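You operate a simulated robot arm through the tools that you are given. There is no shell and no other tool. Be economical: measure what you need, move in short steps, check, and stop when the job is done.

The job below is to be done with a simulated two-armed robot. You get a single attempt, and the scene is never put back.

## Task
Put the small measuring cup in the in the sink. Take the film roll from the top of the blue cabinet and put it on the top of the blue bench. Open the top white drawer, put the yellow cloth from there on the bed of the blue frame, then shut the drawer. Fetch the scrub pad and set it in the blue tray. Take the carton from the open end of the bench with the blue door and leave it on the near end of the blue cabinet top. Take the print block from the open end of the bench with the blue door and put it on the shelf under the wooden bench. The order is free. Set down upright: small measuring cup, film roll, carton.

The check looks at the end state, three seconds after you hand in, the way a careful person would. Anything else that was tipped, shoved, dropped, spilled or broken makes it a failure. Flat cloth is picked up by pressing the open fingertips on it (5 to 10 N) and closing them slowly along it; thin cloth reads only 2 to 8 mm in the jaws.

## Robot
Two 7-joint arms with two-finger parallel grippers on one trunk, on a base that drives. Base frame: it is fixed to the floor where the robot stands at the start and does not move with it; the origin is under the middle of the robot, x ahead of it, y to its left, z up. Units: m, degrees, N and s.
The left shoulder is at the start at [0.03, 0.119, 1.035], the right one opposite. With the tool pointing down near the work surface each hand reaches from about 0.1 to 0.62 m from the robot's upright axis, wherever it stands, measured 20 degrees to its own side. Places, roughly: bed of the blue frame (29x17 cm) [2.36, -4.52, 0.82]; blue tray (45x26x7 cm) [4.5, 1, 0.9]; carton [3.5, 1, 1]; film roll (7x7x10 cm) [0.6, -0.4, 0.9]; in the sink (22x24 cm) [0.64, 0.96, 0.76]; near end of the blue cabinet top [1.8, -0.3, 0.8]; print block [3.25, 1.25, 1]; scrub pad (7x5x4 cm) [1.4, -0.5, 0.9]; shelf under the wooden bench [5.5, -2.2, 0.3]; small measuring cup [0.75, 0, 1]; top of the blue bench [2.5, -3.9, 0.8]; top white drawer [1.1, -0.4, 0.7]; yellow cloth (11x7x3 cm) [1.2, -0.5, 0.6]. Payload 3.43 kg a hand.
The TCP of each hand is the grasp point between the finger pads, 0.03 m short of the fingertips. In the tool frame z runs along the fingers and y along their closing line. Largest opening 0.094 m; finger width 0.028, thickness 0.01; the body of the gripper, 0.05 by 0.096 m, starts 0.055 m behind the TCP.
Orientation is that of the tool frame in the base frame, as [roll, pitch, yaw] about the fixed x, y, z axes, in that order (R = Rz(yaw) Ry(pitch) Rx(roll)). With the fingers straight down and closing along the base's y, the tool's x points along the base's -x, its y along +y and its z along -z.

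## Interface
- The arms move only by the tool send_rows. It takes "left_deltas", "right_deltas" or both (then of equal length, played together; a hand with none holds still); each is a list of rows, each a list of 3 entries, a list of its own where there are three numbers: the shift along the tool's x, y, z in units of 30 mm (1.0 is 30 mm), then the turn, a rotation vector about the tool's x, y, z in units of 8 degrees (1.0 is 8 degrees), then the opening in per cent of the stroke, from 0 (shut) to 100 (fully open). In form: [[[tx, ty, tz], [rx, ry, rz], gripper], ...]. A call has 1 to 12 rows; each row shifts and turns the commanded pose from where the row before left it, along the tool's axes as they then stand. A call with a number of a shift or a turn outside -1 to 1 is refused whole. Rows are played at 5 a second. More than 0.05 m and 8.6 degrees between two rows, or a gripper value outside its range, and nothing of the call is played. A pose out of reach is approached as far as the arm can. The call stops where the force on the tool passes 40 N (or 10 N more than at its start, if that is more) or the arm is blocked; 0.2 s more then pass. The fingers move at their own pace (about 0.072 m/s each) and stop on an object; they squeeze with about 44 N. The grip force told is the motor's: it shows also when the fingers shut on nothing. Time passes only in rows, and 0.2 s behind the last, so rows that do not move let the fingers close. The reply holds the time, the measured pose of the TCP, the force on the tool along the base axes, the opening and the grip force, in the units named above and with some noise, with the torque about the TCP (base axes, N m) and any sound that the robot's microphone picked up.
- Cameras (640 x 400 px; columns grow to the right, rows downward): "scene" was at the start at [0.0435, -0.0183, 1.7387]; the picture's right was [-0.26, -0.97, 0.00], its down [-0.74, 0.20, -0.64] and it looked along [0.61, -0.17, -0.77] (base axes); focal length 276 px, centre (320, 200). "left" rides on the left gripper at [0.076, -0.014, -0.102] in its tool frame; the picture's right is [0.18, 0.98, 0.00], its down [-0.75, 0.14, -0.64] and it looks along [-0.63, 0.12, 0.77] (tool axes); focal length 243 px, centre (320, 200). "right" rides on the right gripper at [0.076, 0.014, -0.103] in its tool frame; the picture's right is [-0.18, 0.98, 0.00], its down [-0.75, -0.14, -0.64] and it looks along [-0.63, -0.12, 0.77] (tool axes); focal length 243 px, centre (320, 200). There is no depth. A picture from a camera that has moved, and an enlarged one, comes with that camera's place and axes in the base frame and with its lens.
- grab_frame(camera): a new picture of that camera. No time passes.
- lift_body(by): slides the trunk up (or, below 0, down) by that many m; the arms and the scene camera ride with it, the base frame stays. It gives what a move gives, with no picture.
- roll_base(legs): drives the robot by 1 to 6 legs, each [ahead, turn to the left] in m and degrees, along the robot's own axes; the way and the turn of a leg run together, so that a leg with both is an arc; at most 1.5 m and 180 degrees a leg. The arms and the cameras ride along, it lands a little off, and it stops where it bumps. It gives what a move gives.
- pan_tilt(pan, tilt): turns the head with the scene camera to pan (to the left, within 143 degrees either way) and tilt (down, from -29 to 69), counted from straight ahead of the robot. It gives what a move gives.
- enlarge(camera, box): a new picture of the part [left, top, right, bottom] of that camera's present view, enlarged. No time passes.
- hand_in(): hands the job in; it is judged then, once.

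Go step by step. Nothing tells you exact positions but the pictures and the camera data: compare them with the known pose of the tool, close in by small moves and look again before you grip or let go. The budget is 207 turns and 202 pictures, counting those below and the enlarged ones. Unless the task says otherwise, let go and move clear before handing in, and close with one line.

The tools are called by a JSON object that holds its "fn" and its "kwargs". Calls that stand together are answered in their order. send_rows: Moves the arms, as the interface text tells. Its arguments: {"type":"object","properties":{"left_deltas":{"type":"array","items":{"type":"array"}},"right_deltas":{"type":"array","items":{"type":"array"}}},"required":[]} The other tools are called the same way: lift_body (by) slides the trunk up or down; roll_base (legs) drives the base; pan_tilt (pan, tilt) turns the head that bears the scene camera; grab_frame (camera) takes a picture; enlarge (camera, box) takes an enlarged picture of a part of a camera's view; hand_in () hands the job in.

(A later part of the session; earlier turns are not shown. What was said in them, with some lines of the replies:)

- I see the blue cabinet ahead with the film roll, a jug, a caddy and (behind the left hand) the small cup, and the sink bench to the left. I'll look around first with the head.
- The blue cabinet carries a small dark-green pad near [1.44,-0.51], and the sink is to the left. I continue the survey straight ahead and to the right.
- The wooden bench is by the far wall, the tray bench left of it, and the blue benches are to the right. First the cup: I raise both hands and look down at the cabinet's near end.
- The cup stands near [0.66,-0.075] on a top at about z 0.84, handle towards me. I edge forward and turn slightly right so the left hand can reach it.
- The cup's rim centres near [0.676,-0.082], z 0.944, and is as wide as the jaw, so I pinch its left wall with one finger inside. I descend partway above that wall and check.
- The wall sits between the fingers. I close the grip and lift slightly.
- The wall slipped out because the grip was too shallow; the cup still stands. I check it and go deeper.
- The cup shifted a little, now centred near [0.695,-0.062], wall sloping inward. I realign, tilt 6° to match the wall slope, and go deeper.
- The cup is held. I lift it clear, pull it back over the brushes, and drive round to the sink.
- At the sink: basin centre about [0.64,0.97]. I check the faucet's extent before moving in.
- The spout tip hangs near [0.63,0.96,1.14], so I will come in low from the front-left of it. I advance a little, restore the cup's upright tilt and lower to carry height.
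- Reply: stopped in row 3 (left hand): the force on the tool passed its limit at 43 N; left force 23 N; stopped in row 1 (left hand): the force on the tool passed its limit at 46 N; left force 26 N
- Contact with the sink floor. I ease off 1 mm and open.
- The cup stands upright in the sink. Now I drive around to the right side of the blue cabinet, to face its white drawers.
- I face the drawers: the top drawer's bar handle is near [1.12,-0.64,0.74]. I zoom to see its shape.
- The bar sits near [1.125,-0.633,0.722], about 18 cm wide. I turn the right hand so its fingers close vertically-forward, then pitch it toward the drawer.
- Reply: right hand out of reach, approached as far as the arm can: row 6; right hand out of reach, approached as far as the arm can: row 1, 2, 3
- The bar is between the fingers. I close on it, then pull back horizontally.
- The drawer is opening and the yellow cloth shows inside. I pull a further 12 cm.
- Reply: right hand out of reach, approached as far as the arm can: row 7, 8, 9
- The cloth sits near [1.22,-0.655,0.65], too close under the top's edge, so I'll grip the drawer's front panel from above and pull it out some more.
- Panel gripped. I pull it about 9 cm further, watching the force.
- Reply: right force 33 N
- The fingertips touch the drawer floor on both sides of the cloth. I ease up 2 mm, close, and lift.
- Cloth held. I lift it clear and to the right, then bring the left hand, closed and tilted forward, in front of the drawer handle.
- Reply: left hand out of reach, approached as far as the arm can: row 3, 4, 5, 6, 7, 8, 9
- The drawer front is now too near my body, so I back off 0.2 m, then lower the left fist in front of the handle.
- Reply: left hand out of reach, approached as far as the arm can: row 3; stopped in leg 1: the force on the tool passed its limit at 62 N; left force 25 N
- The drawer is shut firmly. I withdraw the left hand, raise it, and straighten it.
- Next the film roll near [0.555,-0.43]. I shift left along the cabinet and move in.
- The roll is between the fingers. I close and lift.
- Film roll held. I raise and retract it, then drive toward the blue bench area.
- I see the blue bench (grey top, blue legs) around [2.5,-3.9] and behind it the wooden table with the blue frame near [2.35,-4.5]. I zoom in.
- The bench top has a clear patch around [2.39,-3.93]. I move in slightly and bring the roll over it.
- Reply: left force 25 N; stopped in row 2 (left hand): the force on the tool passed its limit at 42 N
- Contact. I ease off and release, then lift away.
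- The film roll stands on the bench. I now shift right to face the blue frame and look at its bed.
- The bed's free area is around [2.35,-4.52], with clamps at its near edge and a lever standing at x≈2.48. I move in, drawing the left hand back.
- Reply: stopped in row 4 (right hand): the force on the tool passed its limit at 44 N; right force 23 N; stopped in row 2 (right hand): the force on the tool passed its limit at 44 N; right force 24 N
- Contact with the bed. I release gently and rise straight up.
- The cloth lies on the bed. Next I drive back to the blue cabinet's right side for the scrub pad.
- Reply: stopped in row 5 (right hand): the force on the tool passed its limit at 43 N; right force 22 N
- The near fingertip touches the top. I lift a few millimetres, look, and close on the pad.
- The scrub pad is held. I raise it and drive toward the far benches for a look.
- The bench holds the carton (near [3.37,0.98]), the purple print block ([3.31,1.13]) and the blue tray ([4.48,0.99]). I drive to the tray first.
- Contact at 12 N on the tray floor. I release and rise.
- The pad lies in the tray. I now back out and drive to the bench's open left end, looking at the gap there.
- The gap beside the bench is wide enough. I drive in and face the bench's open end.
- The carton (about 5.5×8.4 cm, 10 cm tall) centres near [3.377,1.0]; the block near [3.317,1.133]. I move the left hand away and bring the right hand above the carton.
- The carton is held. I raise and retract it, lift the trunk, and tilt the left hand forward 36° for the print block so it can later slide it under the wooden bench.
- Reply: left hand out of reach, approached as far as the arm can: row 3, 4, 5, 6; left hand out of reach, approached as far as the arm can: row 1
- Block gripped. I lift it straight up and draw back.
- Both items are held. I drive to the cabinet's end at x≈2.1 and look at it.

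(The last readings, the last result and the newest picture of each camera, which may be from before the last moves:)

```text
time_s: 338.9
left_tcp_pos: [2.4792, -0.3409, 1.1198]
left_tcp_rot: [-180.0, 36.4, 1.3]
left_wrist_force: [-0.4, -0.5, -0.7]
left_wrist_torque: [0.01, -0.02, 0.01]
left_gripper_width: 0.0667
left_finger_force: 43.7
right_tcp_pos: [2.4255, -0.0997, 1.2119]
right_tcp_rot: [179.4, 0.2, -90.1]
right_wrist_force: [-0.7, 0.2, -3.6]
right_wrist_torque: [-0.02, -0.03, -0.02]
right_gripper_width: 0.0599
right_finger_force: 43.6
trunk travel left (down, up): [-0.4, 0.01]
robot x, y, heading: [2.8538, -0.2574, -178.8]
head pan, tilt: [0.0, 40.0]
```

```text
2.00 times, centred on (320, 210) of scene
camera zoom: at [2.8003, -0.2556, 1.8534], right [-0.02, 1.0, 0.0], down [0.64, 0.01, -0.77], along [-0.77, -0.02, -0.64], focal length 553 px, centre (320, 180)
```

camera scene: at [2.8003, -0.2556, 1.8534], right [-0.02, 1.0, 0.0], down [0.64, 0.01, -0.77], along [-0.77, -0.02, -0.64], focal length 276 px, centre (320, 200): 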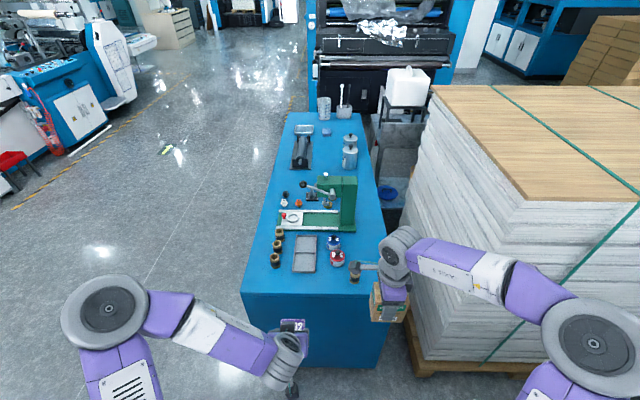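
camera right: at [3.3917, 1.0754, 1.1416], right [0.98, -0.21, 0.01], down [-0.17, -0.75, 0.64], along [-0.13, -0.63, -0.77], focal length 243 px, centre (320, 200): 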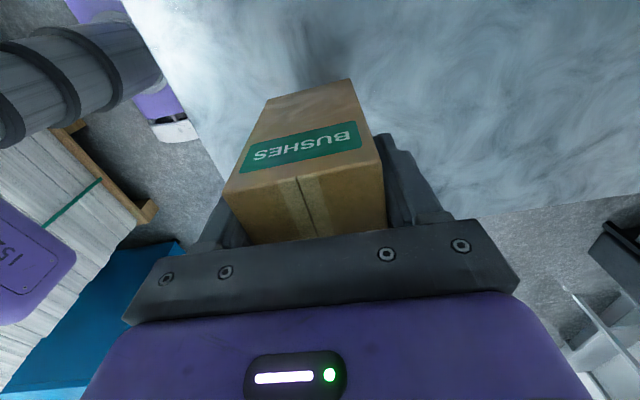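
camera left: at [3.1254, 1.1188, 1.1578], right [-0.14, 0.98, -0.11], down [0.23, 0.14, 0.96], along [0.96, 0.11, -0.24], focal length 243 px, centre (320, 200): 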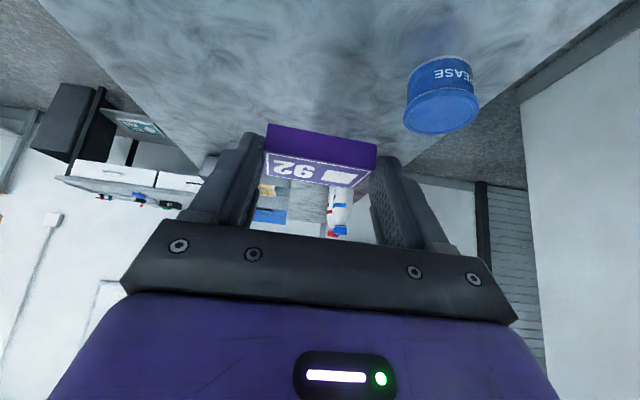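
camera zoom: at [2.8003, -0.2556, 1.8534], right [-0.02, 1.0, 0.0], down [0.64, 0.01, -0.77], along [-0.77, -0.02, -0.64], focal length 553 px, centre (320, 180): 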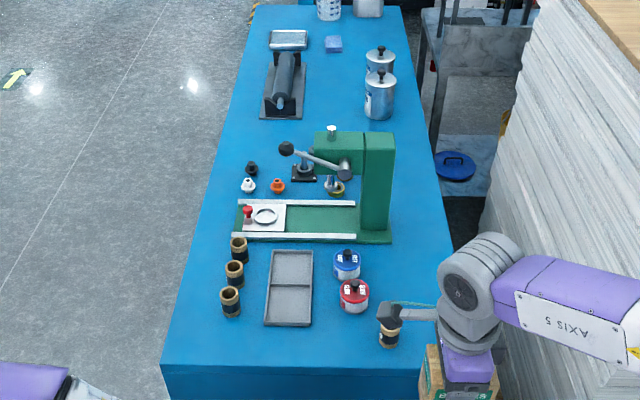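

The area right of the red jar, around [1.98,-0.1], is free at this end. I shift slightly away from the paper stack and move in with the trunk lowered.

{"fn": "lift_body", "kwargs": {"by": -0.1}}

{"fn": "roll_base", "kwargs": {"legs": [[0, 18], [0.36, 0], [0, -19]]}}

{"fn": "grab_frame", "kwargs": {"camera": "scene"}}

{"fn": "enlarge", "kwargs": {"camera": "scene", "box": [240, 150, 440, 310]}}

```text
time_s: 340.2
left_tcp_pos: [2.479, -0.339, 1.02]
left_tcp_rot: [180.0, 36.6, 1.3]
left_wrist_force: [0.0, 0.3, -0.1]
left_wrist_torque: [0.02, -0.02, -0.03]
left_gripper_width: 0.0666
left_finger_force: 44.3
right_tcp_pos: [2.425, -0.0999, 1.112]
right_tcp_rot: [179.3, 0.2, -90.2]
right_wrist_force: [0.6, -0.2, -4.9]
right_wrist_torque: [-0.05, 0.0, 0.02]
right_gripper_width: 0.06
right_finger_force: 44.1
trunk travel left (down, up): [-0.3, 0.11]
robot x, y, heading: [2.8571, -0.2567, -178.7]
head pan, tilt: [0.0, 40.0]
```

```text
time_s: 344.6
left_tcp_pos: [2.136, -0.4579, 1.0195]
left_tcp_rot: [-180.0, 36.3, 0.8]
left_wrist_force: [-1.4, 0.8, -0.9]
left_wrist_torque: [0.01, 0.0, -0.05]
left_gripper_width: 0.0663
left_finger_force: 44.2
right_tcp_pos: [2.0848, -0.2146, 1.1122]
right_tcp_rot: [179.3, 0.1, -90.7]
right_wrist_force: [0.4, 0.2, -3.7]
right_wrist_torque: [-0.02, 0.01, -0.01]
right_gripper_width: 0.0601
right_finger_force: 43.9
trunk travel left (down, up): [-0.3, 0.11]
robot x, y, heading: [2.5143, -0.3774, -179.0]
head pan, tilt: [0.0, 40.0]
```

```text
58 pictures are left
camera scene: at [2.4593, -0.3761, 1.7535], right [-0.01, 1.0, 0.0], down [0.64, 0.01, -0.77], along [-0.77, -0.01, -0.64], focal length 276 px, centre (320, 200)
```

scene: 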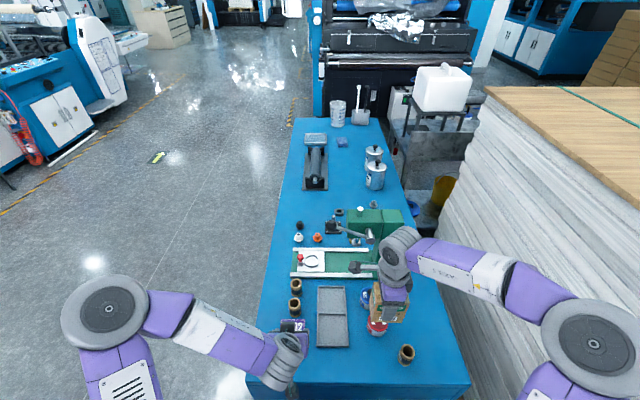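

```text
2.50 times, centred on (340, 230) of scene
camera zoom: at [2.4593, -0.3761, 1.7535], right [-0.01, 1.0, 0.0], down [0.64, 0.01, -0.77], along [-0.77, -0.01, -0.64], focal length 691 px, centre (270, 125)
```

zoom: 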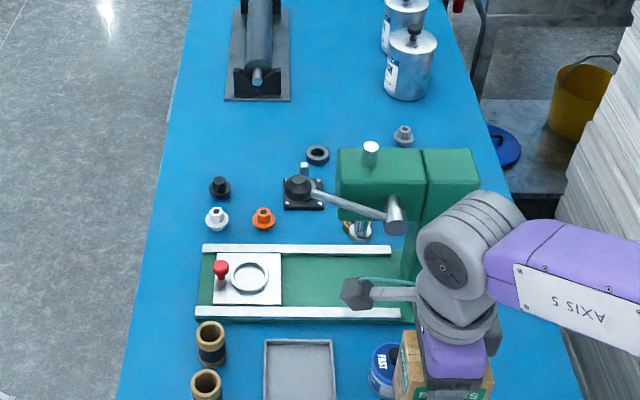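

{"fn": "send_rows", "kwargs": {"right_deltas": [[[-0.93, 0.8, 0], [0, 0, 0], 15], [[-0.93, 0.8, 0], [0, 0, 0], 15], [[-0.93, 0.8, 0], [0, 0, 0], 15], [[-0.93, 0.8, 0], [0, 0, 0], 15], [[-0.93, 0.8, 0], [0, 0, 0], 15]]}}

{"fn": "grab_frame", "kwargs": {"camera": "scene"}}

{"fn": "grab_frame", "kwargs": {"camera": "right"}}

```text
time_s: 345.8
left_tcp_pos: [2.1359, -0.4578, 1.0197]
left_tcp_rot: [180.0, 36.5, 0.7]
left_wrist_force: [-0.3, -0.3, -0.6]
left_wrist_torque: [-0.02, -0.03, -0.03]
left_gripper_width: 0.0666
left_finger_force: 44.5
right_tcp_pos: [1.9659, -0.0738, 1.1136]
right_tcp_rot: [179.4, 0.1, -90.6]
right_wrist_force: [-1.1, 0.8, -3.4]
right_wrist_torque: [-0.05, 0.0, 0.0]
right_gripper_width: 0.0602
right_finger_force: 44.1
trunk travel left (down, up): [-0.3, 0.11]
robot x, y, heading: [2.5115, -0.3801, -179.3]
head pan, tilt: [0.0, 40.0]
```

```text
56 pictures are left
camera scene: at [2.4581, -0.3756, 1.7534], right [-0.01, 1.0, 0.0], down [0.64, 0.01, -0.77], along [-0.77, -0.01, -0.64], focal length 276 px, centre (320, 200)
```

scene: 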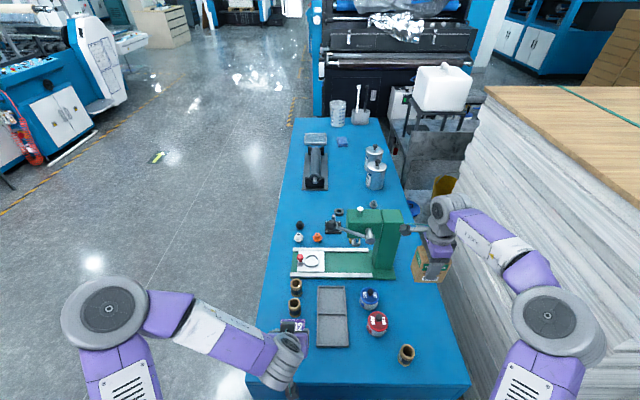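

```text
55 pictures are left
camera right: at [1.9535, -0.1491, 1.2162], right [-0.98, 0.2, 0.01], down [0.16, 0.75, 0.64], along [0.12, 0.63, -0.77], focal length 243 px, centre (320, 200)
```

right: 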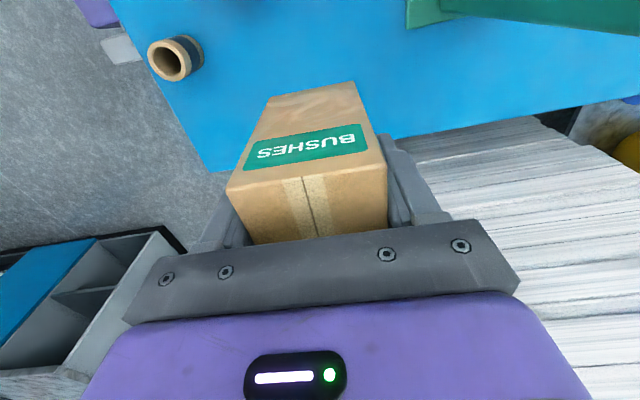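

{"fn": "send_rows", "kwargs": {"right_deltas": [[[0, 0, 1], [0, 0, 0], 15], [[0, 0, 1], [0, 0, 0], 15], [[0, 0, 1], [0, 0, 0], 15], [[0, 0, 1], [0, 0, 0], 15]]}}

{"fn": "enlarge", "kwargs": {"camera": "scene", "box": [300, 180, 480, 340]}}

{"fn": "grab_frame", "kwargs": {"camera": "right"}}

```text
time_s: 346.8
left_tcp_pos: [2.1351, -0.4578, 1.02]
left_tcp_rot: [-180.0, 36.5, 0.8]
left_wrist_force: [0.2, -0.7, -0.5]
left_wrist_torque: [0.01, -0.04, 0.0]
left_gripper_width: 0.0665
left_finger_force: 44.1
right_tcp_pos: [1.9631, -0.0731, 0.9948]
right_tcp_rot: [179.4, 0.2, -90.7]
right_wrist_force: [0.0, 0.7, -4.4]
right_wrist_torque: [0.01, -0.01, -0.04]
right_gripper_width: 0.0602
right_finger_force: 44.5
trunk travel left (down, up): [-0.3, 0.11]
robot x, y, heading: [2.5158, -0.3782, -179.3]
head pan, tilt: [0.0, 40.0]
```

```text
2.50 times, centred on (390, 260) of scene
camera zoom: at [2.4586, -0.3761, 1.7535], right [-0.01, 1.0, 0.0], down [0.64, 0.01, -0.77], along [-0.77, -0.01, -0.64], focal length 691 px, centre (145, 50)
```

zoom: 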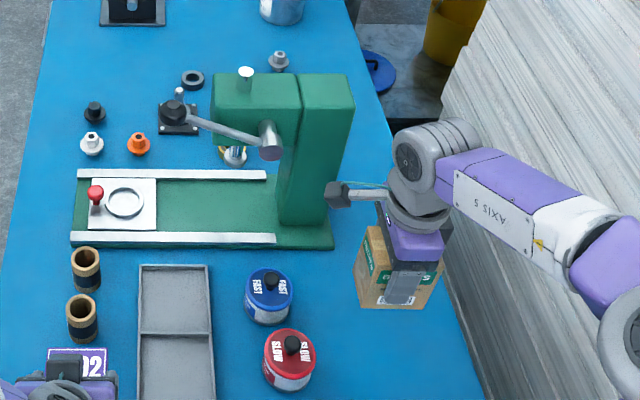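

```text
53 pictures are left
camera right: at [1.9518, -0.1491, 1.097], right [-0.98, 0.2, 0.01], down [0.16, 0.75, 0.64], along [0.12, 0.63, -0.77], focal length 243 px, centre (320, 200)
```

right: 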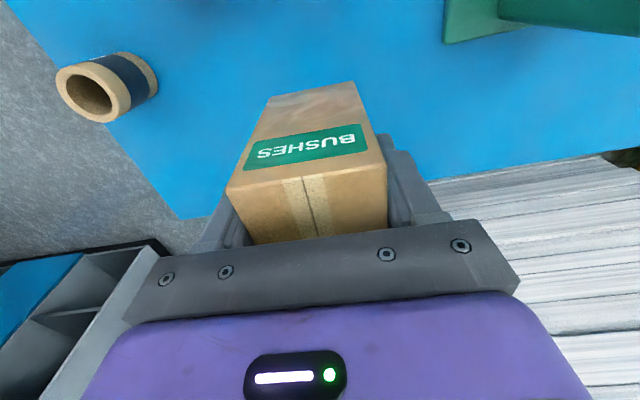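

{"fn": "send_rows", "kwargs": {"right_deltas": [[[0, 0, 1], [0, 0, 0], 15], [[0, 0, 0.8], [0, 0, 0], 15], [[0, 0, 0.3], [0, 0, 0], 15], [[0, 0, 0.15], [0, 0, 0], 15], [[0, 0, 0.1], [0, 0, 0], 15], [[0, 0, 0], [0, 0, 0], 15]]}}

{"fn": "send_rows", "kwargs": {"right_deltas": [[[0, 0, 0.15], [0, 0, 0], 15], [[0, 0, 0.1], [0, 0, 0], 15], [[0, 0, 0.1], [0, 0, 0], 15], [[0, 0, 0], [0, 0, 0], 15]]}}

{"fn": "enlarge", "kwargs": {"camera": "scene", "box": [370, 210, 480, 330]}}

```text
time_s: 348.2
left_tcp_pos: [2.1368, -0.4574, 1.0198]
left_tcp_rot: [-180.0, 36.4, 0.7]
left_wrist_force: [-0.6, -0.3, -0.1]
left_wrist_torque: [0.0, -0.04, -0.01]
left_gripper_width: 0.0666
left_finger_force: 44.4
right_tcp_pos: [1.9638, -0.0758, 0.9233]
right_tcp_rot: [179.3, 0.1, -90.7]
right_wrist_force: [-0.5, -0.2, -3.8]
right_wrist_torque: [-0.04, 0.05, 0.03]
right_gripper_width: 0.0603
right_finger_force: 43.6
trunk travel left (down, up): [-0.3, 0.11]
robot x, y, heading: [2.5144, -0.3803, -179.3]
head pan, tilt: [0.0, 40.0]
```

```text
time_s: 349.2
left_tcp_pos: [2.136, -0.4577, 1.02]
left_tcp_rot: [180.0, 36.4, 0.7]
left_wrist_force: [0.1, -0.4, 0.3]
left_wrist_torque: [-0.02, 0.0, -0.04]
left_gripper_width: 0.0664
left_finger_force: 43.7
right_tcp_pos: [1.9643, -0.074, 0.9146]
right_tcp_rot: [179.3, 0.2, -90.7]
right_wrist_force: [-0.2, 0.1, -4.3]
right_wrist_torque: [-0.02, 0.0, -0.04]
right_gripper_width: 0.0599
right_finger_force: 43.8
trunk travel left (down, up): [-0.3, 0.11]
robot x, y, heading: [2.5116, -0.3776, -179.4]
head pan, tilt: [0.0, 40.0]
```

```text
3.33 times, centred on (425, 270) of scene
camera zoom: at [2.4593, -0.3764, 1.7535], right [-0.01, 1.0, 0.0], down [0.64, 0.01, -0.77], along [-0.77, -0.01, -0.64], focal length 921 px, centre (-30, -33)
```

zoom: 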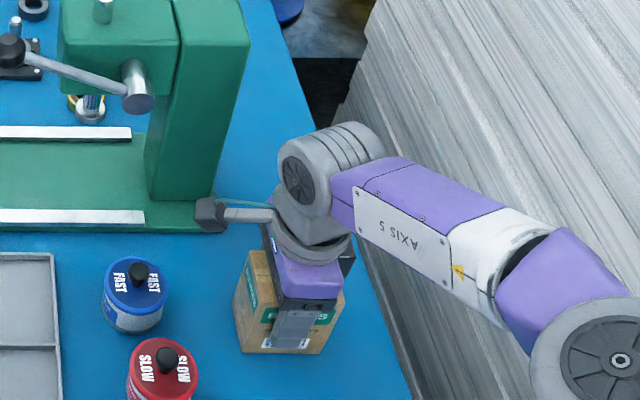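

{"fn": "send_rows", "kwargs": {"right_deltas": [[[0, 0, 0.1], [0, 0, 0], 15], [[0, 0, 0.1], [0, 0, 0], 15], [[0, 0, 0.1], [0, 0, 0], 15], [[0, 0, 0], [0, 0, 0], 15]]}}

{"fn": "send_rows", "kwargs": {"right_deltas": [[[0, 0, 0.1], [0, 0, 0], 15], [[0, 0, 0.1], [0, 0, 0], 15], [[0, 0, 0], [0, 0, 0], 15]]}}

```text
time_s: 350.0
left_tcp_pos: [2.1381, -0.4569, 1.0203]
left_tcp_rot: [180.0, 36.5, 0.7]
left_wrist_force: [0.9, 0.2, -0.5]
left_wrist_torque: [0.01, 0.0, 0.01]
left_gripper_width: 0.0666
left_finger_force: 44.4
right_tcp_pos: [1.9639, -0.0739, 0.9131]
right_tcp_rot: [178.7, 0.4, -90.8]
right_wrist_force: [8.7, -0.4, 17.3]
right_wrist_torque: [-0.09, -1.15, -0.08]
right_gripper_width: 0.0604
right_finger_force: 44.0
trunk travel left (down, up): [-0.3, 0.11]
robot x, y, heading: [2.5176, -0.3784, -179.5]
head pan, tilt: [0.0, 40.0]
stopped in row 3 (right hand): the force on the tool passed its limit at 44 N (the readings are from after the stop); the commanded pose is now the measured one
```

```text
time_s: 350.5
left_tcp_pos: [2.1377, -0.4573, 1.0198]
left_tcp_rot: [180.0, 36.5, 0.7]
left_wrist_force: [0.4, 0.6, -0.9]
left_wrist_torque: [0.01, -0.02, -0.03]
left_gripper_width: 0.0667
left_finger_force: 43.8
right_tcp_pos: [1.9607, -0.0745, 0.9131]
right_tcp_rot: [178.6, 0.3, -90.9]
right_wrist_force: [10.2, -1.5, 19.8]
right_wrist_torque: [0.04, -1.21, -0.18]
right_gripper_width: 0.0603
right_finger_force: 43.9
trunk travel left (down, up): [-0.3, 0.11]
robot x, y, heading: [2.5159, -0.38, -179.5]
head pan, tilt: [0.0, 40.0]
stopped in row 2 (right hand): the force on the tool passed its limit at 42 N (the readings are from after the stop); the commanded pose is now the measured one
```

Contact with the top. I release and rise.

{"fn": "send_rows", "kwargs": {"right_deltas": [[[0, 0, -0.05], [0, 0, 0], 30], [[0, 0, 0], [0, 0, 0], 65], [[0, 0, 0], [0, 0, 0], 85], [[0, 0, 0], [0, 0, 0], 85], [[0, 0, -0.4], [0, 0, 0], 85], [[0, 0, -1], [0, 0, 0], 85], [[0, 0, -1], [0, 0, 0], 85], [[0, 0, -1], [0, 0, 0], 85], [[0, 0, -1], [0, 0, 0], 85], [[0, 0, -1], [0, 0, 0], 85], [[0, 0, -1], [0, 0, 0], 85], [[0.5, -0.8, -0.5], [0, 0, 0], 85]]}}

{"fn": "enlarge", "kwargs": {"camera": "scene", "box": [280, 200, 480, 380]}}

```text
time_s: 353.1
left_tcp_pos: [2.1368, -0.4581, 1.0206]
left_tcp_rot: [179.9, 36.5, 0.7]
left_wrist_force: [-0.1, -0.1, -0.1]
left_wrist_torque: [0.0, 0.03, -0.01]
left_gripper_width: 0.0663
left_finger_force: 43.6
right_tcp_pos: [1.9916, -0.0904, 1.1203]
right_tcp_rot: [178.4, 0.3, -90.9]
right_wrist_force: [0.7, 0.6, -0.1]
right_wrist_torque: [0.01, 0.02, 0.0]
right_gripper_width: 0.08
right_finger_force: 0.0
trunk travel left (down, up): [-0.3, 0.11]
robot x, y, heading: [2.5168, -0.3766, -179.3]
head pan, tilt: [0.0, 40.0]
```

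```text
2.22 times, centred on (380, 290) of scene
camera zoom: at [2.4617, -0.377, 1.7536], right [-0.01, 1.0, 0.0], down [0.64, 0.01, -0.77], along [-0.77, -0.01, -0.64], focal length 614 px, centre (187, 0)
```

zoom: 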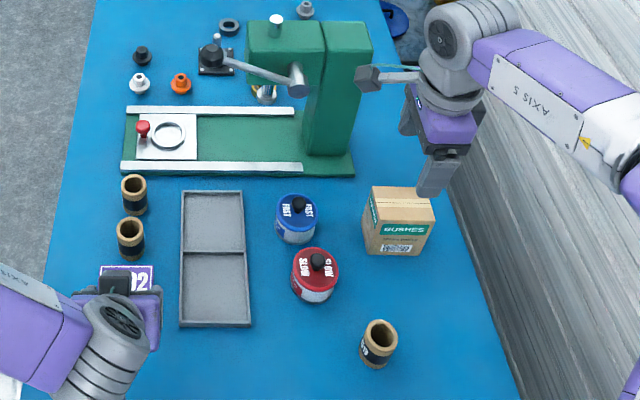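

The carton stands. Next I drive to the wooden bench by the far wall with the print block.

{"fn": "roll_base", "kwargs": {"legs": [[-0.45, 0], [0, 130], [1.1, 0], [1.1, 0], [0, 50]]}}

{"fn": "pan_tilt", "kwargs": {"pan": 0, "tilt": 30}}

{"fn": "grab_frame", "kwargs": {"camera": "scene"}}

```text
time_s: 374.0
left_tcp_pos: [4.7505, -2.0453, 1.0192]
left_tcp_rot: [180.0, 36.5, 178.4]
left_wrist_force: [0.1, -0.7, -0.5]
left_wrist_torque: [0.01, 0.03, -0.01]
left_gripper_width: 0.0665
left_finger_force: 44.3
right_tcp_pos: [4.8814, -2.4205, 1.1203]
right_tcp_rot: [178.5, 0.2, 86.8]
right_wrist_force: [0.5, 0.6, -0.6]
right_wrist_torque: [-0.02, -0.05, 0.0]
right_gripper_width: 0.0799
right_finger_force: 0.0
trunk travel left (down, up): [-0.3, 0.11]
robot x, y, heading: [4.3653, -2.1113, -1.9]
head pan, tilt: [0.0, 40.0]
```

```text
time_s: 374.7
left_tcp_pos: [4.7489, -2.0457, 1.0199]
left_tcp_rot: [180.0, 36.4, 178.4]
left_wrist_force: [-1.0, 0.4, -0.8]
left_wrist_torque: [0.01, 0.04, 0.01]
left_gripper_width: 0.0666
left_finger_force: 44.2
right_tcp_pos: [4.8817, -2.4198, 1.1201]
right_tcp_rot: [178.5, 0.3, 86.7]
right_wrist_force: [0.5, -0.2, 0.8]
right_wrist_torque: [-0.04, -0.02, 0.01]
right_gripper_width: 0.08
right_finger_force: 0.0
trunk travel left (down, up): [-0.3, 0.11]
robot x, y, heading: [4.3685, -2.108, -1.9]
head pan, tilt: [0.0, 30.0]
```

```text
50 pictures are left
camera scene: at [4.4283, -2.1102, 1.7688], right [-0.03, -1.0, 0.0], down [-0.5, 0.02, -0.87], along [0.87, -0.03, -0.5], focal length 276 px, centre (320, 200)
```

scene: 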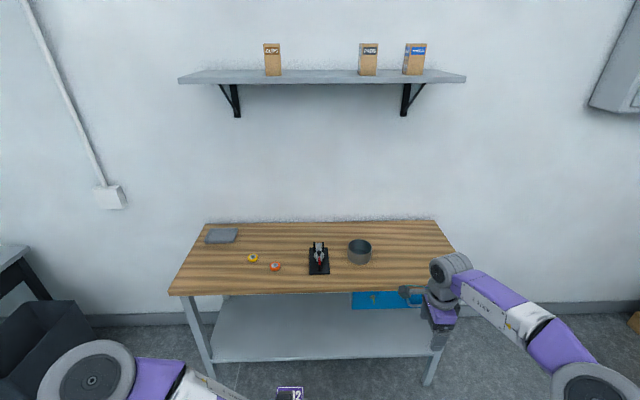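

The shelf is open at the front, front edge about x 5.27, z 0.3. I retract the right hand, lower the trunk and the left hand before moving in.

{"fn": "send_rows", "kwargs": {"right_deltas": [[[0, -1, -0.7], [0, 0, 0], 85], [[0, -1, -0.7], [0, 0, 0], 85], [[0, -1, -0.7], [0, 0, 0], 85], [[0, -1, -0.7], [0, 0, 0], 85], [[0, -1, -0.7], [0, 0, 0], 85], [[0, -1, -0.5], [0, 0, 0], 85], [[0, -1, 0], [0, 0, 0], 85], [[0, -0.7, 0], [0, 0, 0], 85]]}}

{"fn": "lift_body", "kwargs": {"by": -0.3}}

{"fn": "send_rows", "kwargs": {"left_deltas": [[[0.59, 0, 0.8], [0, 0, 0], 20], [[0.59, 0, 0.8], [0, 0, 0], 20], [[0.59, 0, 0.8], [0, 0, 0], 20], [[0.59, 0, 0.8], [0, 0, 0], 20], [[0.59, 0, 0.8], [0, 0, 0], 20], [[0.59, 0, 0.8], [0, 0, 0], 20], [[0.59, 0, 0.8], [0, 0, 0], 20], [[0.59, 0, 0.8], [0, 0, 0], 20], [[0.59, 0, 0.8], [0, 0, 0], 20]]}}

{"fn": "grab_frame", "kwargs": {"camera": "scene"}}

{"fn": "grab_frame", "kwargs": {"camera": "left"}}

```text
time_s: 376.5
left_tcp_pos: [4.7499, -2.046, 1.0188]
left_tcp_rot: [180.0, 36.5, 178.3]
left_wrist_force: [-1.2, -0.9, -1.3]
left_wrist_torque: [-0.01, 0.04, -0.01]
left_gripper_width: 0.0665
left_finger_force: 43.7
right_tcp_pos: [4.6471, -2.406, 1.2333]
right_tcp_rot: [178.5, 0.3, 86.8]
right_wrist_force: [-0.1, -0.4, -0.5]
right_wrist_torque: [-0.02, -0.02, -0.03]
right_gripper_width: 0.0802
right_finger_force: 0.1
trunk travel left (down, up): [-0.3, 0.11]
robot x, y, heading: [4.3678, -2.1113, -1.7]
head pan, tilt: [0.0, 30.0]
```

```text
time_s: 379.5
left_tcp_pos: [4.7489, -2.0458, 0.7196]
left_tcp_rot: [180.0, 36.4, 178.4]
left_wrist_force: [-0.1, -0.6, -1.4]
left_wrist_torque: [0.01, 0.02, 0.02]
left_gripper_width: 0.0667
left_finger_force: 43.9
right_tcp_pos: [4.6476, -2.4058, 0.9327]
right_tcp_rot: [178.5, 0.3, 86.7]
right_wrist_force: [0.3, -0.4, -0.2]
right_wrist_torque: [0.02, 0.01, 0.0]
right_gripper_width: 0.0799
right_finger_force: 0.2
trunk travel left (down, up): [0.0, 0.41]
robot x, y, heading: [4.3687, -2.1125, -1.8]
head pan, tilt: [0.0, 30.0]
```

```text
time_s: 381.5
left_tcp_pos: [4.7498, -2.046, 0.4515]
left_tcp_rot: [-180.0, 36.4, 178.3]
left_wrist_force: [-0.6, -0.1, -0.6]
left_wrist_torque: [0.0, 0.03, 0.02]
left_gripper_width: 0.0667
left_finger_force: 44.0
right_tcp_pos: [4.6486, -2.4067, 0.9334]
right_tcp_rot: [178.5, 0.3, 86.8]
right_wrist_force: [-0.3, 0.3, 1.0]
right_wrist_torque: [0.06, 0.02, 0.04]
right_gripper_width: 0.0798
right_finger_force: 0.1
trunk travel left (down, up): [0.0, 0.41]
robot x, y, heading: [4.3675, -2.1082, -1.7]
head pan, tilt: [0.0, 30.0]
```

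```text
49 pictures are left
camera scene: at [4.4283, -2.111, 1.4689], right [-0.03, -1.0, 0.0], down [-0.5, 0.02, -0.87], along [0.87, -0.03, -0.5], focal length 276 px, centre (320, 200)
```

scene: 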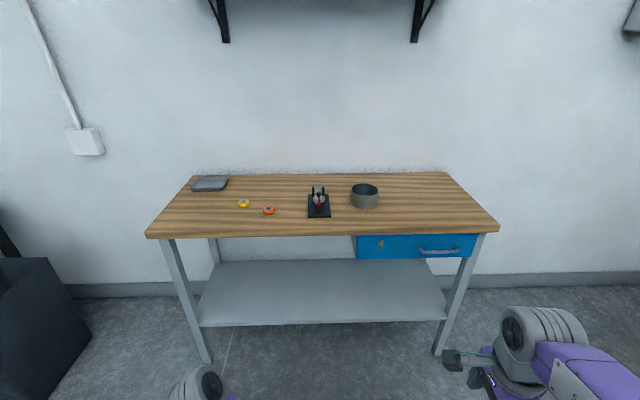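

```text
48 pictures are left
camera left: at [4.6276, -2.0566, 0.4887], right [-0.12, 0.99, -0.11], down [0.23, 0.13, 0.96], along [0.97, 0.09, -0.24], focal length 243 px, centre (320, 200)
```

left: 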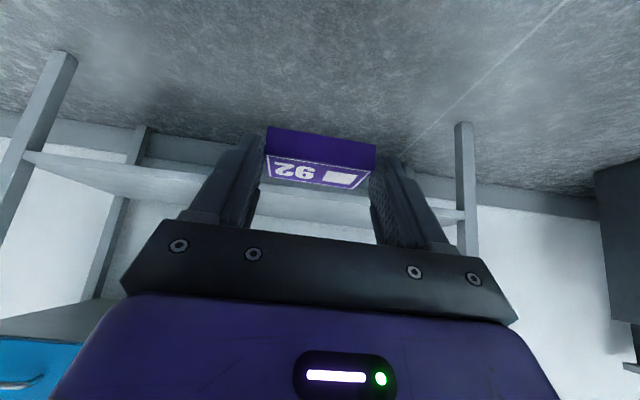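

Before driving in I check the left elbow's clearance to the bench top.

{"fn": "pan_tilt", "kwargs": {"pan": 10, "tilt": 62}}

{"fn": "grab_frame", "kwargs": {"camera": "scene"}}

```text
time_s: 382.5
left_tcp_pos: [4.7499, -2.0446, 0.4521]
left_tcp_rot: [180.0, 36.3, 178.3]
left_wrist_force: [-0.5, 0.0, 0.0]
left_wrist_torque: [0.0, 0.02, 0.03]
left_gripper_width: 0.0665
left_finger_force: 44.0
right_tcp_pos: [4.6481, -2.4056, 0.9319]
right_tcp_rot: [178.5, 0.3, 86.6]
right_wrist_force: [0.6, -0.1, 1.1]
right_wrist_torque: [0.02, -0.02, 0.0]
right_gripper_width: 0.0801
right_finger_force: 0.0
trunk travel left (down, up): [0.0, 0.41]
robot x, y, heading: [4.3687, -2.1082, -1.7]
head pan, tilt: [10.0, 62.0]
```

```text
47 pictures are left
camera scene: at [4.4016, -2.0981, 1.4245], right [0.14, -0.99, 0.0], down [-0.87, -0.13, -0.47], along [0.47, 0.07, -0.88], focal length 276 px, centre (320, 200)
```

scene: 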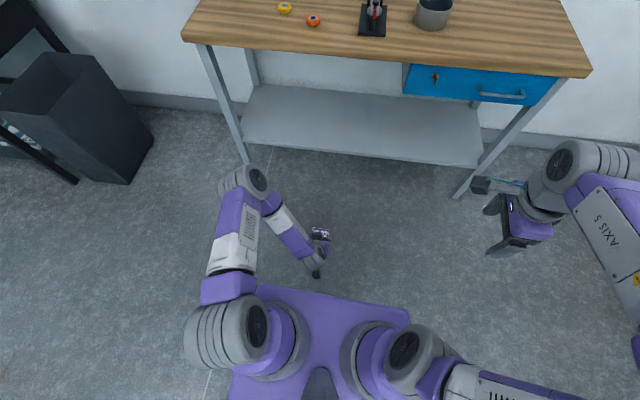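

The elbow would reach the bench edge with a folded arm, so I extend the left arm forward first and check again; the right hand goes up a little.

{"fn": "send_rows", "kwargs": {"left_deltas": [[[-0.81, 0, 0.59], [0, 0, 0], 20], [[-0.81, 0, 0.59], [0, 0, 0], 20], [[-0.81, 0, 0.59], [0, 0, 0], 20], [[-0.81, 0, 0.59], [0, 0, 0], 20], [[-0.81, 0, 0.59], [0, 0, 0], 20], [[-0.81, 0, 0.59], [0, 0, 0], 20]], "right_deltas": [[[0, -0.5, -1], [0, 0, 0], 85], [[0, -0.5, -1], [0, 0, 0], 85], [[0, -0.5, -1], [0, 0, 0], 85], [[0, 0, 0], [0, 0, 0], 85], [[0, 0, 0], [0, 0, 0], 85], [[0, 0, 0], [0, 0, 0], 85]]}}

{"fn": "grab_frame", "kwargs": {"camera": "scene"}}

```text
time_s: 383.9
left_tcp_pos: [4.9303, -2.0504, 0.4508]
left_tcp_rot: [180.0, 36.4, 178.2]
left_wrist_force: [-0.3, 0.3, -0.8]
left_wrist_torque: [-0.01, 0.02, 0.01]
left_gripper_width: 0.0666
left_finger_force: 44.1
right_tcp_pos: [4.5997, -2.4035, 1.0229]
right_tcp_rot: [178.5, 0.4, 86.7]
right_wrist_force: [-0.1, -0.6, 0.5]
right_wrist_torque: [0.02, 0.02, -0.01]
right_gripper_width: 0.0796
right_finger_force: 0.0
trunk travel left (down, up): [0.0, 0.41]
robot x, y, heading: [4.3709, -2.1098, -1.8]
head pan, tilt: [10.0, 62.0]
```

```text
46 pictures are left
camera scene: at [4.4016, -2.0982, 1.4245], right [0.14, -0.99, 0.0], down [-0.87, -0.13, -0.47], along [0.46, 0.07, -0.88], focal length 276 px, centre (320, 200)
```

scene: 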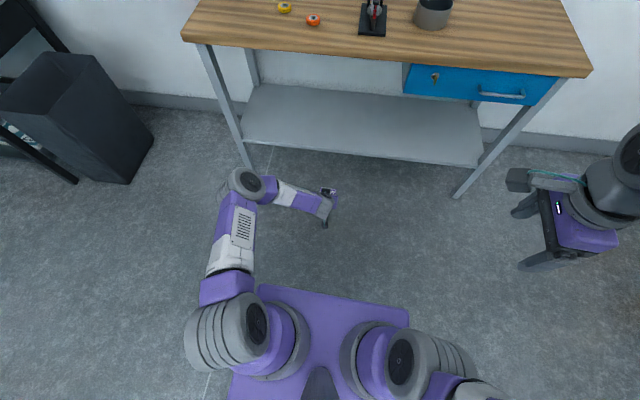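

{"fn": "send_rows", "kwargs": {"left_deltas": [[[0.2, 0, 1], [0, 0, 0], 20], [[0, 0, 1], [0, 0, 0], 20], [[0, 0, 1], [0, 0, 0], 20]]}}

{"fn": "grab_frame", "kwargs": {"camera": "scene"}}

```text
time_s: 384.7
left_tcp_pos: [4.9796, -2.0538, 0.3741]
left_tcp_rot: [179.9, 36.5, 178.3]
left_wrist_force: [1.0, 0.8, -0.9]
left_wrist_torque: [0.03, 0.02, 0.02]
left_gripper_width: 0.0667
left_finger_force: 43.9
right_tcp_pos: [4.6, -2.403, 1.0219]
right_tcp_rot: [178.4, 0.4, 86.7]
right_wrist_force: [-0.7, 0.2, -0.2]
right_wrist_torque: [0.0, -0.03, 0.01]
right_gripper_width: 0.0803
right_finger_force: 0.1
trunk travel left (down, up): [0.0, 0.41]
robot x, y, heading: [4.3681, -2.1087, -2.0]
head pan, tilt: [10.0, 62.0]
```

```text
45 pictures are left
camera scene: at [4.4016, -2.0982, 1.4245], right [0.14, -0.99, 0.0], down [-0.87, -0.13, -0.47], along [0.46, 0.07, -0.88], focal length 276 px, centre (320, 200)
```

scene: 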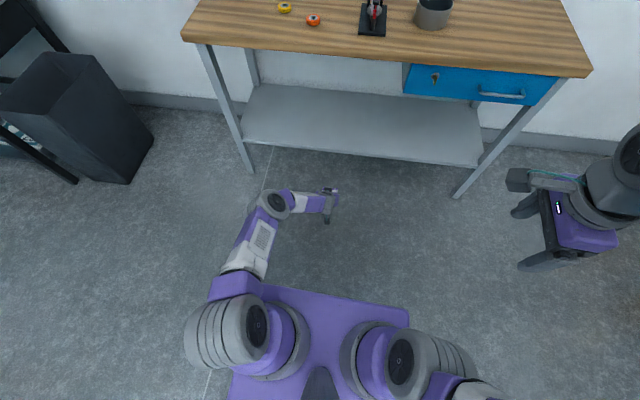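

With the arm extended low, the elbow is well below the bench top. I drive forward so the block comes over the shelf.

{"fn": "roll_base", "kwargs": {"legs": [[0.3, 0]]}}

{"fn": "grab_frame", "kwargs": {"camera": "scene"}}

{"fn": "grab_frame", "kwargs": {"camera": "left"}}

```text
time_s: 386.7
left_tcp_pos: [5.2782, -2.0675, 0.3745]
left_tcp_rot: [180.0, 36.5, 177.7]
left_wrist_force: [0.2, 0.6, -1.3]
left_wrist_torque: [0.02, 0.0, 0.03]
left_gripper_width: 0.0667
left_finger_force: 44.1
right_tcp_pos: [4.8957, -2.4157, 1.0223]
right_tcp_rot: [178.5, 0.4, 86.2]
right_wrist_force: [0.6, -0.4, 0.4]
right_wrist_torque: [0.02, 0.02, -0.02]
right_gripper_width: 0.0799
right_finger_force: 0.1
trunk travel left (down, up): [0.0, 0.41]
robot x, y, heading: [4.6661, -2.1167, -2.4]
head pan, tilt: [10.0, 62.0]
```

```text
44 pictures are left
camera scene: at [4.6996, -2.109, 1.4245], right [0.13, -0.99, 0.0], down [-0.88, -0.12, -0.47], along [0.46, 0.06, -0.88], focal length 276 px, centre (320, 200)
```

scene: 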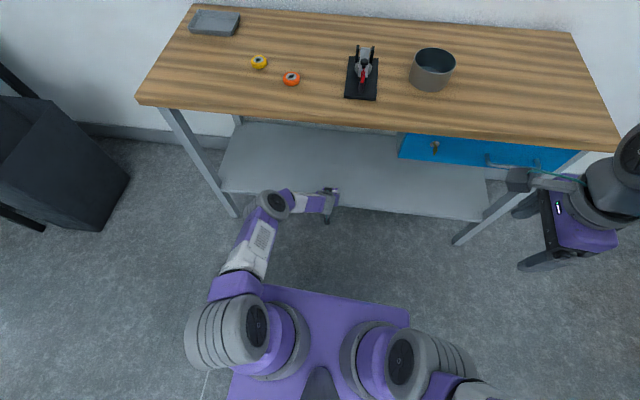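

```text
43 pictures are left
camera left: at [5.1556, -2.0793, 0.4126], right [-0.11, 0.99, -0.11], down [0.23, 0.13, 0.96], along [0.97, 0.08, -0.24], focal length 243 px, centre (320, 200)
```

left: 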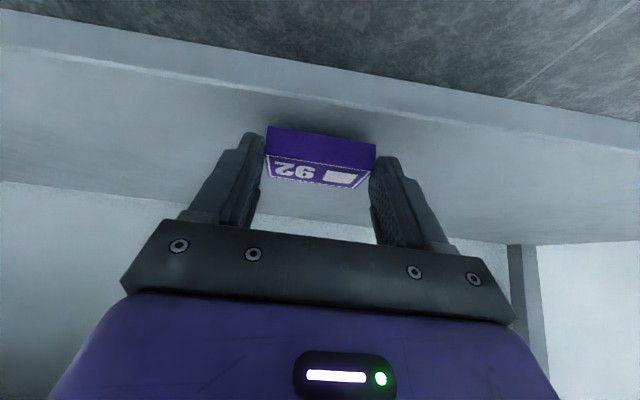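

{"fn": "roll_base", "kwargs": {"legs": [[0.09, 0]]}}

{"fn": "grab_frame", "kwargs": {"camera": "left"}}

{"fn": "grab_frame", "kwargs": {"camera": "scene"}}

```text
time_s: 387.9
left_tcp_pos: [5.3678, -2.0738, 0.3741]
left_tcp_rot: [180.0, 36.4, 177.7]
left_wrist_force: [0.9, 0.5, 0.1]
left_wrist_torque: [0.02, -0.02, 0.01]
left_gripper_width: 0.0663
left_finger_force: 44.2
right_tcp_pos: [4.9858, -2.4198, 1.0218]
right_tcp_rot: [178.5, 0.3, 86.1]
right_wrist_force: [-0.9, 0.5, 0.2]
right_wrist_torque: [0.06, -0.01, 0.02]
right_gripper_width: 0.0796
right_finger_force: 0.0
trunk travel left (down, up): [0.0, 0.41]
robot x, y, heading: [4.7565, -2.1243, -2.4]
head pan, tilt: [10.0, 62.0]
```

```text
42 pictures are left
camera left: at [5.2459, -2.0837, 0.4125], right [-0.11, 0.99, -0.11], down [0.23, 0.13, 0.96], along [0.97, 0.08, -0.24], focal length 243 px, centre (320, 200)
```

left: 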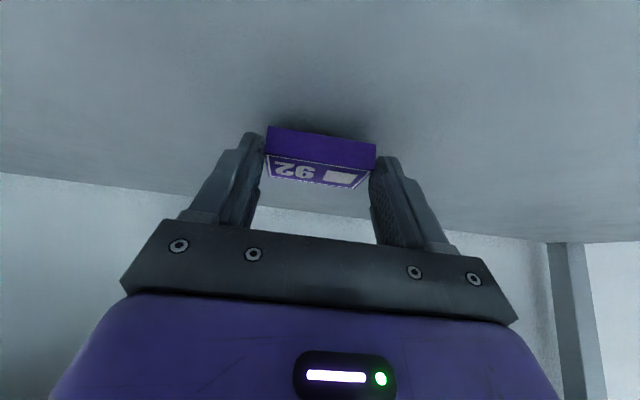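

```text
41 pictures are left
camera scene: at [4.79, -2.1127, 1.4245], right [0.13, -0.99, 0.0], down [-0.88, -0.12, -0.47], along [0.46, 0.06, -0.88], focal length 276 px, centre (320, 200)
```

scene: 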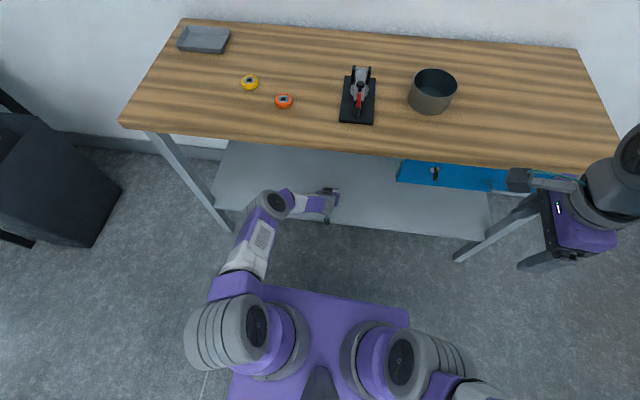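

The block is over the shelf. I lower it gently until contact.

{"fn": "send_rows", "kwargs": {"left_deltas": [[[0.2, 0, 0.27], [0, 0, 0], 20], [[0.2, 0, 0.27], [0, 0, 0], 20], [[0.1, 0, 0.13], [0, 0, 0], 20], [[0, 0, 0], [0, 0, 0], 20]]}}

{"fn": "send_rows", "kwargs": {"left_deltas": [[[0.1, 0, 0.13], [0, 0, 0], 20], [[0.06, 0, 0.08], [0, 0, 0], 20], [[0.06, 0, 0.08], [0, 0, 0], 20], [[0, 0, 0], [0, 0, 0], 20]]}}

{"fn": "grab_frame", "kwargs": {"camera": "left"}}

```text
time_s: 388.6
left_tcp_pos: [5.3735, -2.0742, 0.3617]
left_tcp_rot: [180.0, 37.3, 177.8]
left_wrist_force: [0.0, -1.5, 14.0]
left_wrist_torque: [-0.02, -0.14, 0.04]
left_gripper_width: 0.0665
left_finger_force: 44.1
right_tcp_pos: [4.9837, -2.4199, 1.0226]
right_tcp_rot: [178.3, 0.3, 86.1]
right_wrist_force: [-0.4, 1.4, 0.5]
right_wrist_torque: [0.0, 0.01, -0.01]
right_gripper_width: 0.0799
right_finger_force: 0.0
trunk travel left (down, up): [0.0, 0.41]
robot x, y, heading: [4.7531, -2.1245, -2.3]
head pan, tilt: [10.0, 62.0]
stopped in row 3 (left hand): the force on the tool passed its limit at 41 N (the readings are from after the stop); the commanded pose is now the measured one
```

```text
time_s: 389.0
left_tcp_pos: [5.3766, -2.0745, 0.3611]
left_tcp_rot: [179.9, 37.6, 177.7]
left_wrist_force: [1.1, -1.7, 14.1]
left_wrist_torque: [-0.05, -0.18, 0.04]
left_gripper_width: 0.0668
left_finger_force: 44.5
right_tcp_pos: [4.9831, -2.4195, 1.0212]
right_tcp_rot: [178.4, 0.3, 86.1]
right_wrist_force: [-0.3, 0.7, 0.2]
right_wrist_torque: [-0.02, 0.0, -0.02]
right_gripper_width: 0.0797
right_finger_force: 0.1
trunk travel left (down, up): [0.0, 0.41]
robot x, y, heading: [4.7569, -2.1243, -2.3]
head pan, tilt: [10.0, 62.0]
stopped in row 1 (left hand): the force on the tool passed its limit at 40 N (the readings are from after the stop); the commanded pose is now the measured one
```

```text
40 pictures are left
camera left: at [5.2543, -2.084, 0.3964], right [-0.11, 0.99, -0.11], down [0.21, 0.13, 0.97], along [0.97, 0.08, -0.22], focal length 243 px, centre (320, 200)
```

left: 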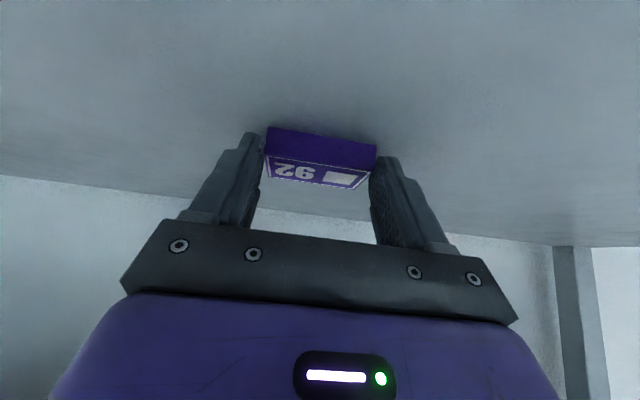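

Contact. I open, raise slightly, and back out by driving.

{"fn": "send_rows", "kwargs": {"left_deltas": [[[0, 0, 0], [0, 0, 0], 40], [[0, 0, 0], [0, 0, 0], 75], [[0, 0, 0], [0, 0, 0], 90], [[0, 0, 0], [0, 0, 0], 90], [[0, 0, -0.5], [0, 0, 0], 90], [[0, 0, -1], [0, 0, 0], 90], [[0, 0, -0.5], [0, 0, 0], 90]]}}

{"fn": "grab_frame", "kwargs": {"camera": "left"}}

```text
time_s: 390.6
left_tcp_pos: [5.3379, -2.073, 0.405]
left_tcp_rot: [-179.9, 37.1, 177.6]
left_wrist_force: [0.1, -0.1, 0.3]
left_wrist_torque: [0.01, 0.03, 0.0]
left_gripper_width: 0.0846
left_finger_force: 0.1
right_tcp_pos: [4.9836, -2.4194, 1.0226]
right_tcp_rot: [178.5, 0.3, 86.0]
right_wrist_force: [-0.9, -0.7, 0.8]
right_wrist_torque: [-0.01, 0.03, 0.0]
right_gripper_width: 0.08
right_finger_force: 0.0
trunk travel left (down, up): [0.0, 0.41]
robot x, y, heading: [4.7556, -2.1223, -2.5]
head pan, tilt: [10.0, 62.0]
```

```text
39 pictures are left
camera left: at [5.2162, -2.0837, 0.4415], right [-0.11, 0.99, -0.11], down [0.22, 0.13, 0.97], along [0.97, 0.08, -0.23], focal length 243 px, centre (320, 200)
```

left: 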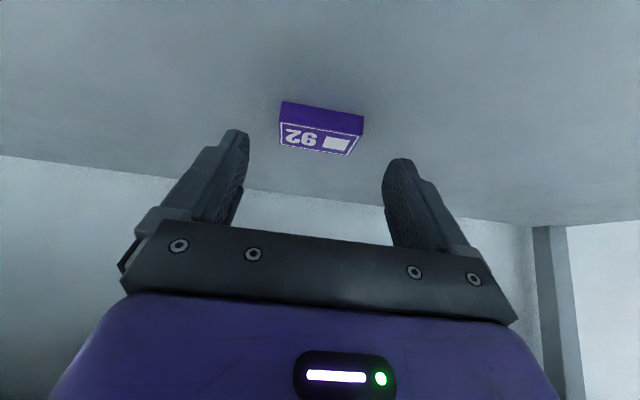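

{"fn": "roll_base", "kwargs": {"legs": [[-0.55, 0]]}}

{"fn": "pan_tilt", "kwargs": {"pan": 0, "tilt": 32}}

{"fn": "grab_frame", "kwargs": {"camera": "scene"}}

```text
time_s: 393.8
left_tcp_pos: [4.7834, -2.0487, 0.4058]
left_tcp_rot: [-180.0, 37.3, 178.0]
left_wrist_force: [0.4, 0.1, -0.7]
left_wrist_torque: [0.04, 0.03, 0.0]
left_gripper_width: 0.0846
left_finger_force: 0.1
right_tcp_pos: [4.4295, -2.3956, 1.0228]
right_tcp_rot: [178.5, 0.3, 86.3]
right_wrist_force: [-0.8, -0.3, -1.5]
right_wrist_torque: [-0.01, 0.02, 0.01]
right_gripper_width: 0.0799
right_finger_force: 0.0
trunk travel left (down, up): [0.0, 0.41]
robot x, y, heading: [4.1975, -2.1043, -1.9]
head pan, tilt: [10.0, 62.0]
```

```text
time_s: 394.7
left_tcp_pos: [4.7836, -2.049, 0.406]
left_tcp_rot: [180.0, 37.3, 178.0]
left_wrist_force: [-0.4, 0.5, -0.9]
left_wrist_torque: [-0.04, -0.02, 0.04]
left_gripper_width: 0.0848
left_finger_force: 0.1
right_tcp_pos: [4.43, -2.3963, 1.0208]
right_tcp_rot: [178.5, 0.3, 86.4]
right_wrist_force: [0.3, 0.1, 0.2]
right_wrist_torque: [0.01, -0.07, 0.06]
right_gripper_width: 0.08
right_finger_force: 0.0
trunk travel left (down, up): [0.0, 0.41]
robot x, y, heading: [4.1985, -2.1038, -1.8]
head pan, tilt: [0.0, 32.0]
```

```text
38 pictures are left
camera scene: at [4.259, -2.103, 1.4657], right [-0.04, -1.0, 0.0], down [-0.53, 0.02, -0.85], along [0.85, -0.03, -0.53], focal length 276 px, centre (320, 200)
```

scene: 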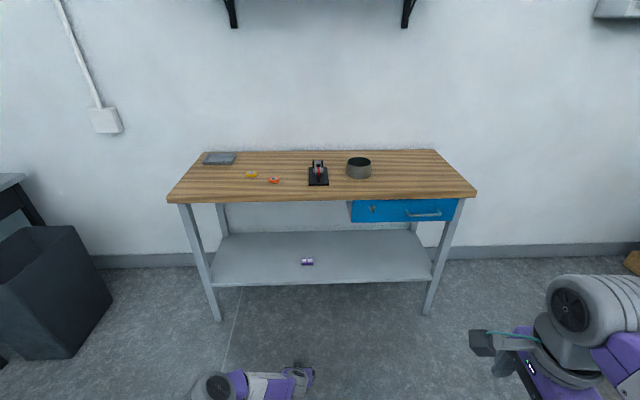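

The print block lies flat on the shelf under the wooden bench, and every other item was checked after I let go of it. Both hands are empty and clear, so I hand in.

{"fn": "hand_in", "kwargs": {}}

```text
The job is handed in.
```

I did all six jobs and handed in: the cup is in the sink, the film roll on the blue bench, and the cloth on the frame bed with the drawer shut. The scrub pad is in the blue tray, the carton on the end of the cabinet top nearest the bench with the blue door (I took "near end" from the listed coordinates), and the print block on the shelf under the wooden bench.
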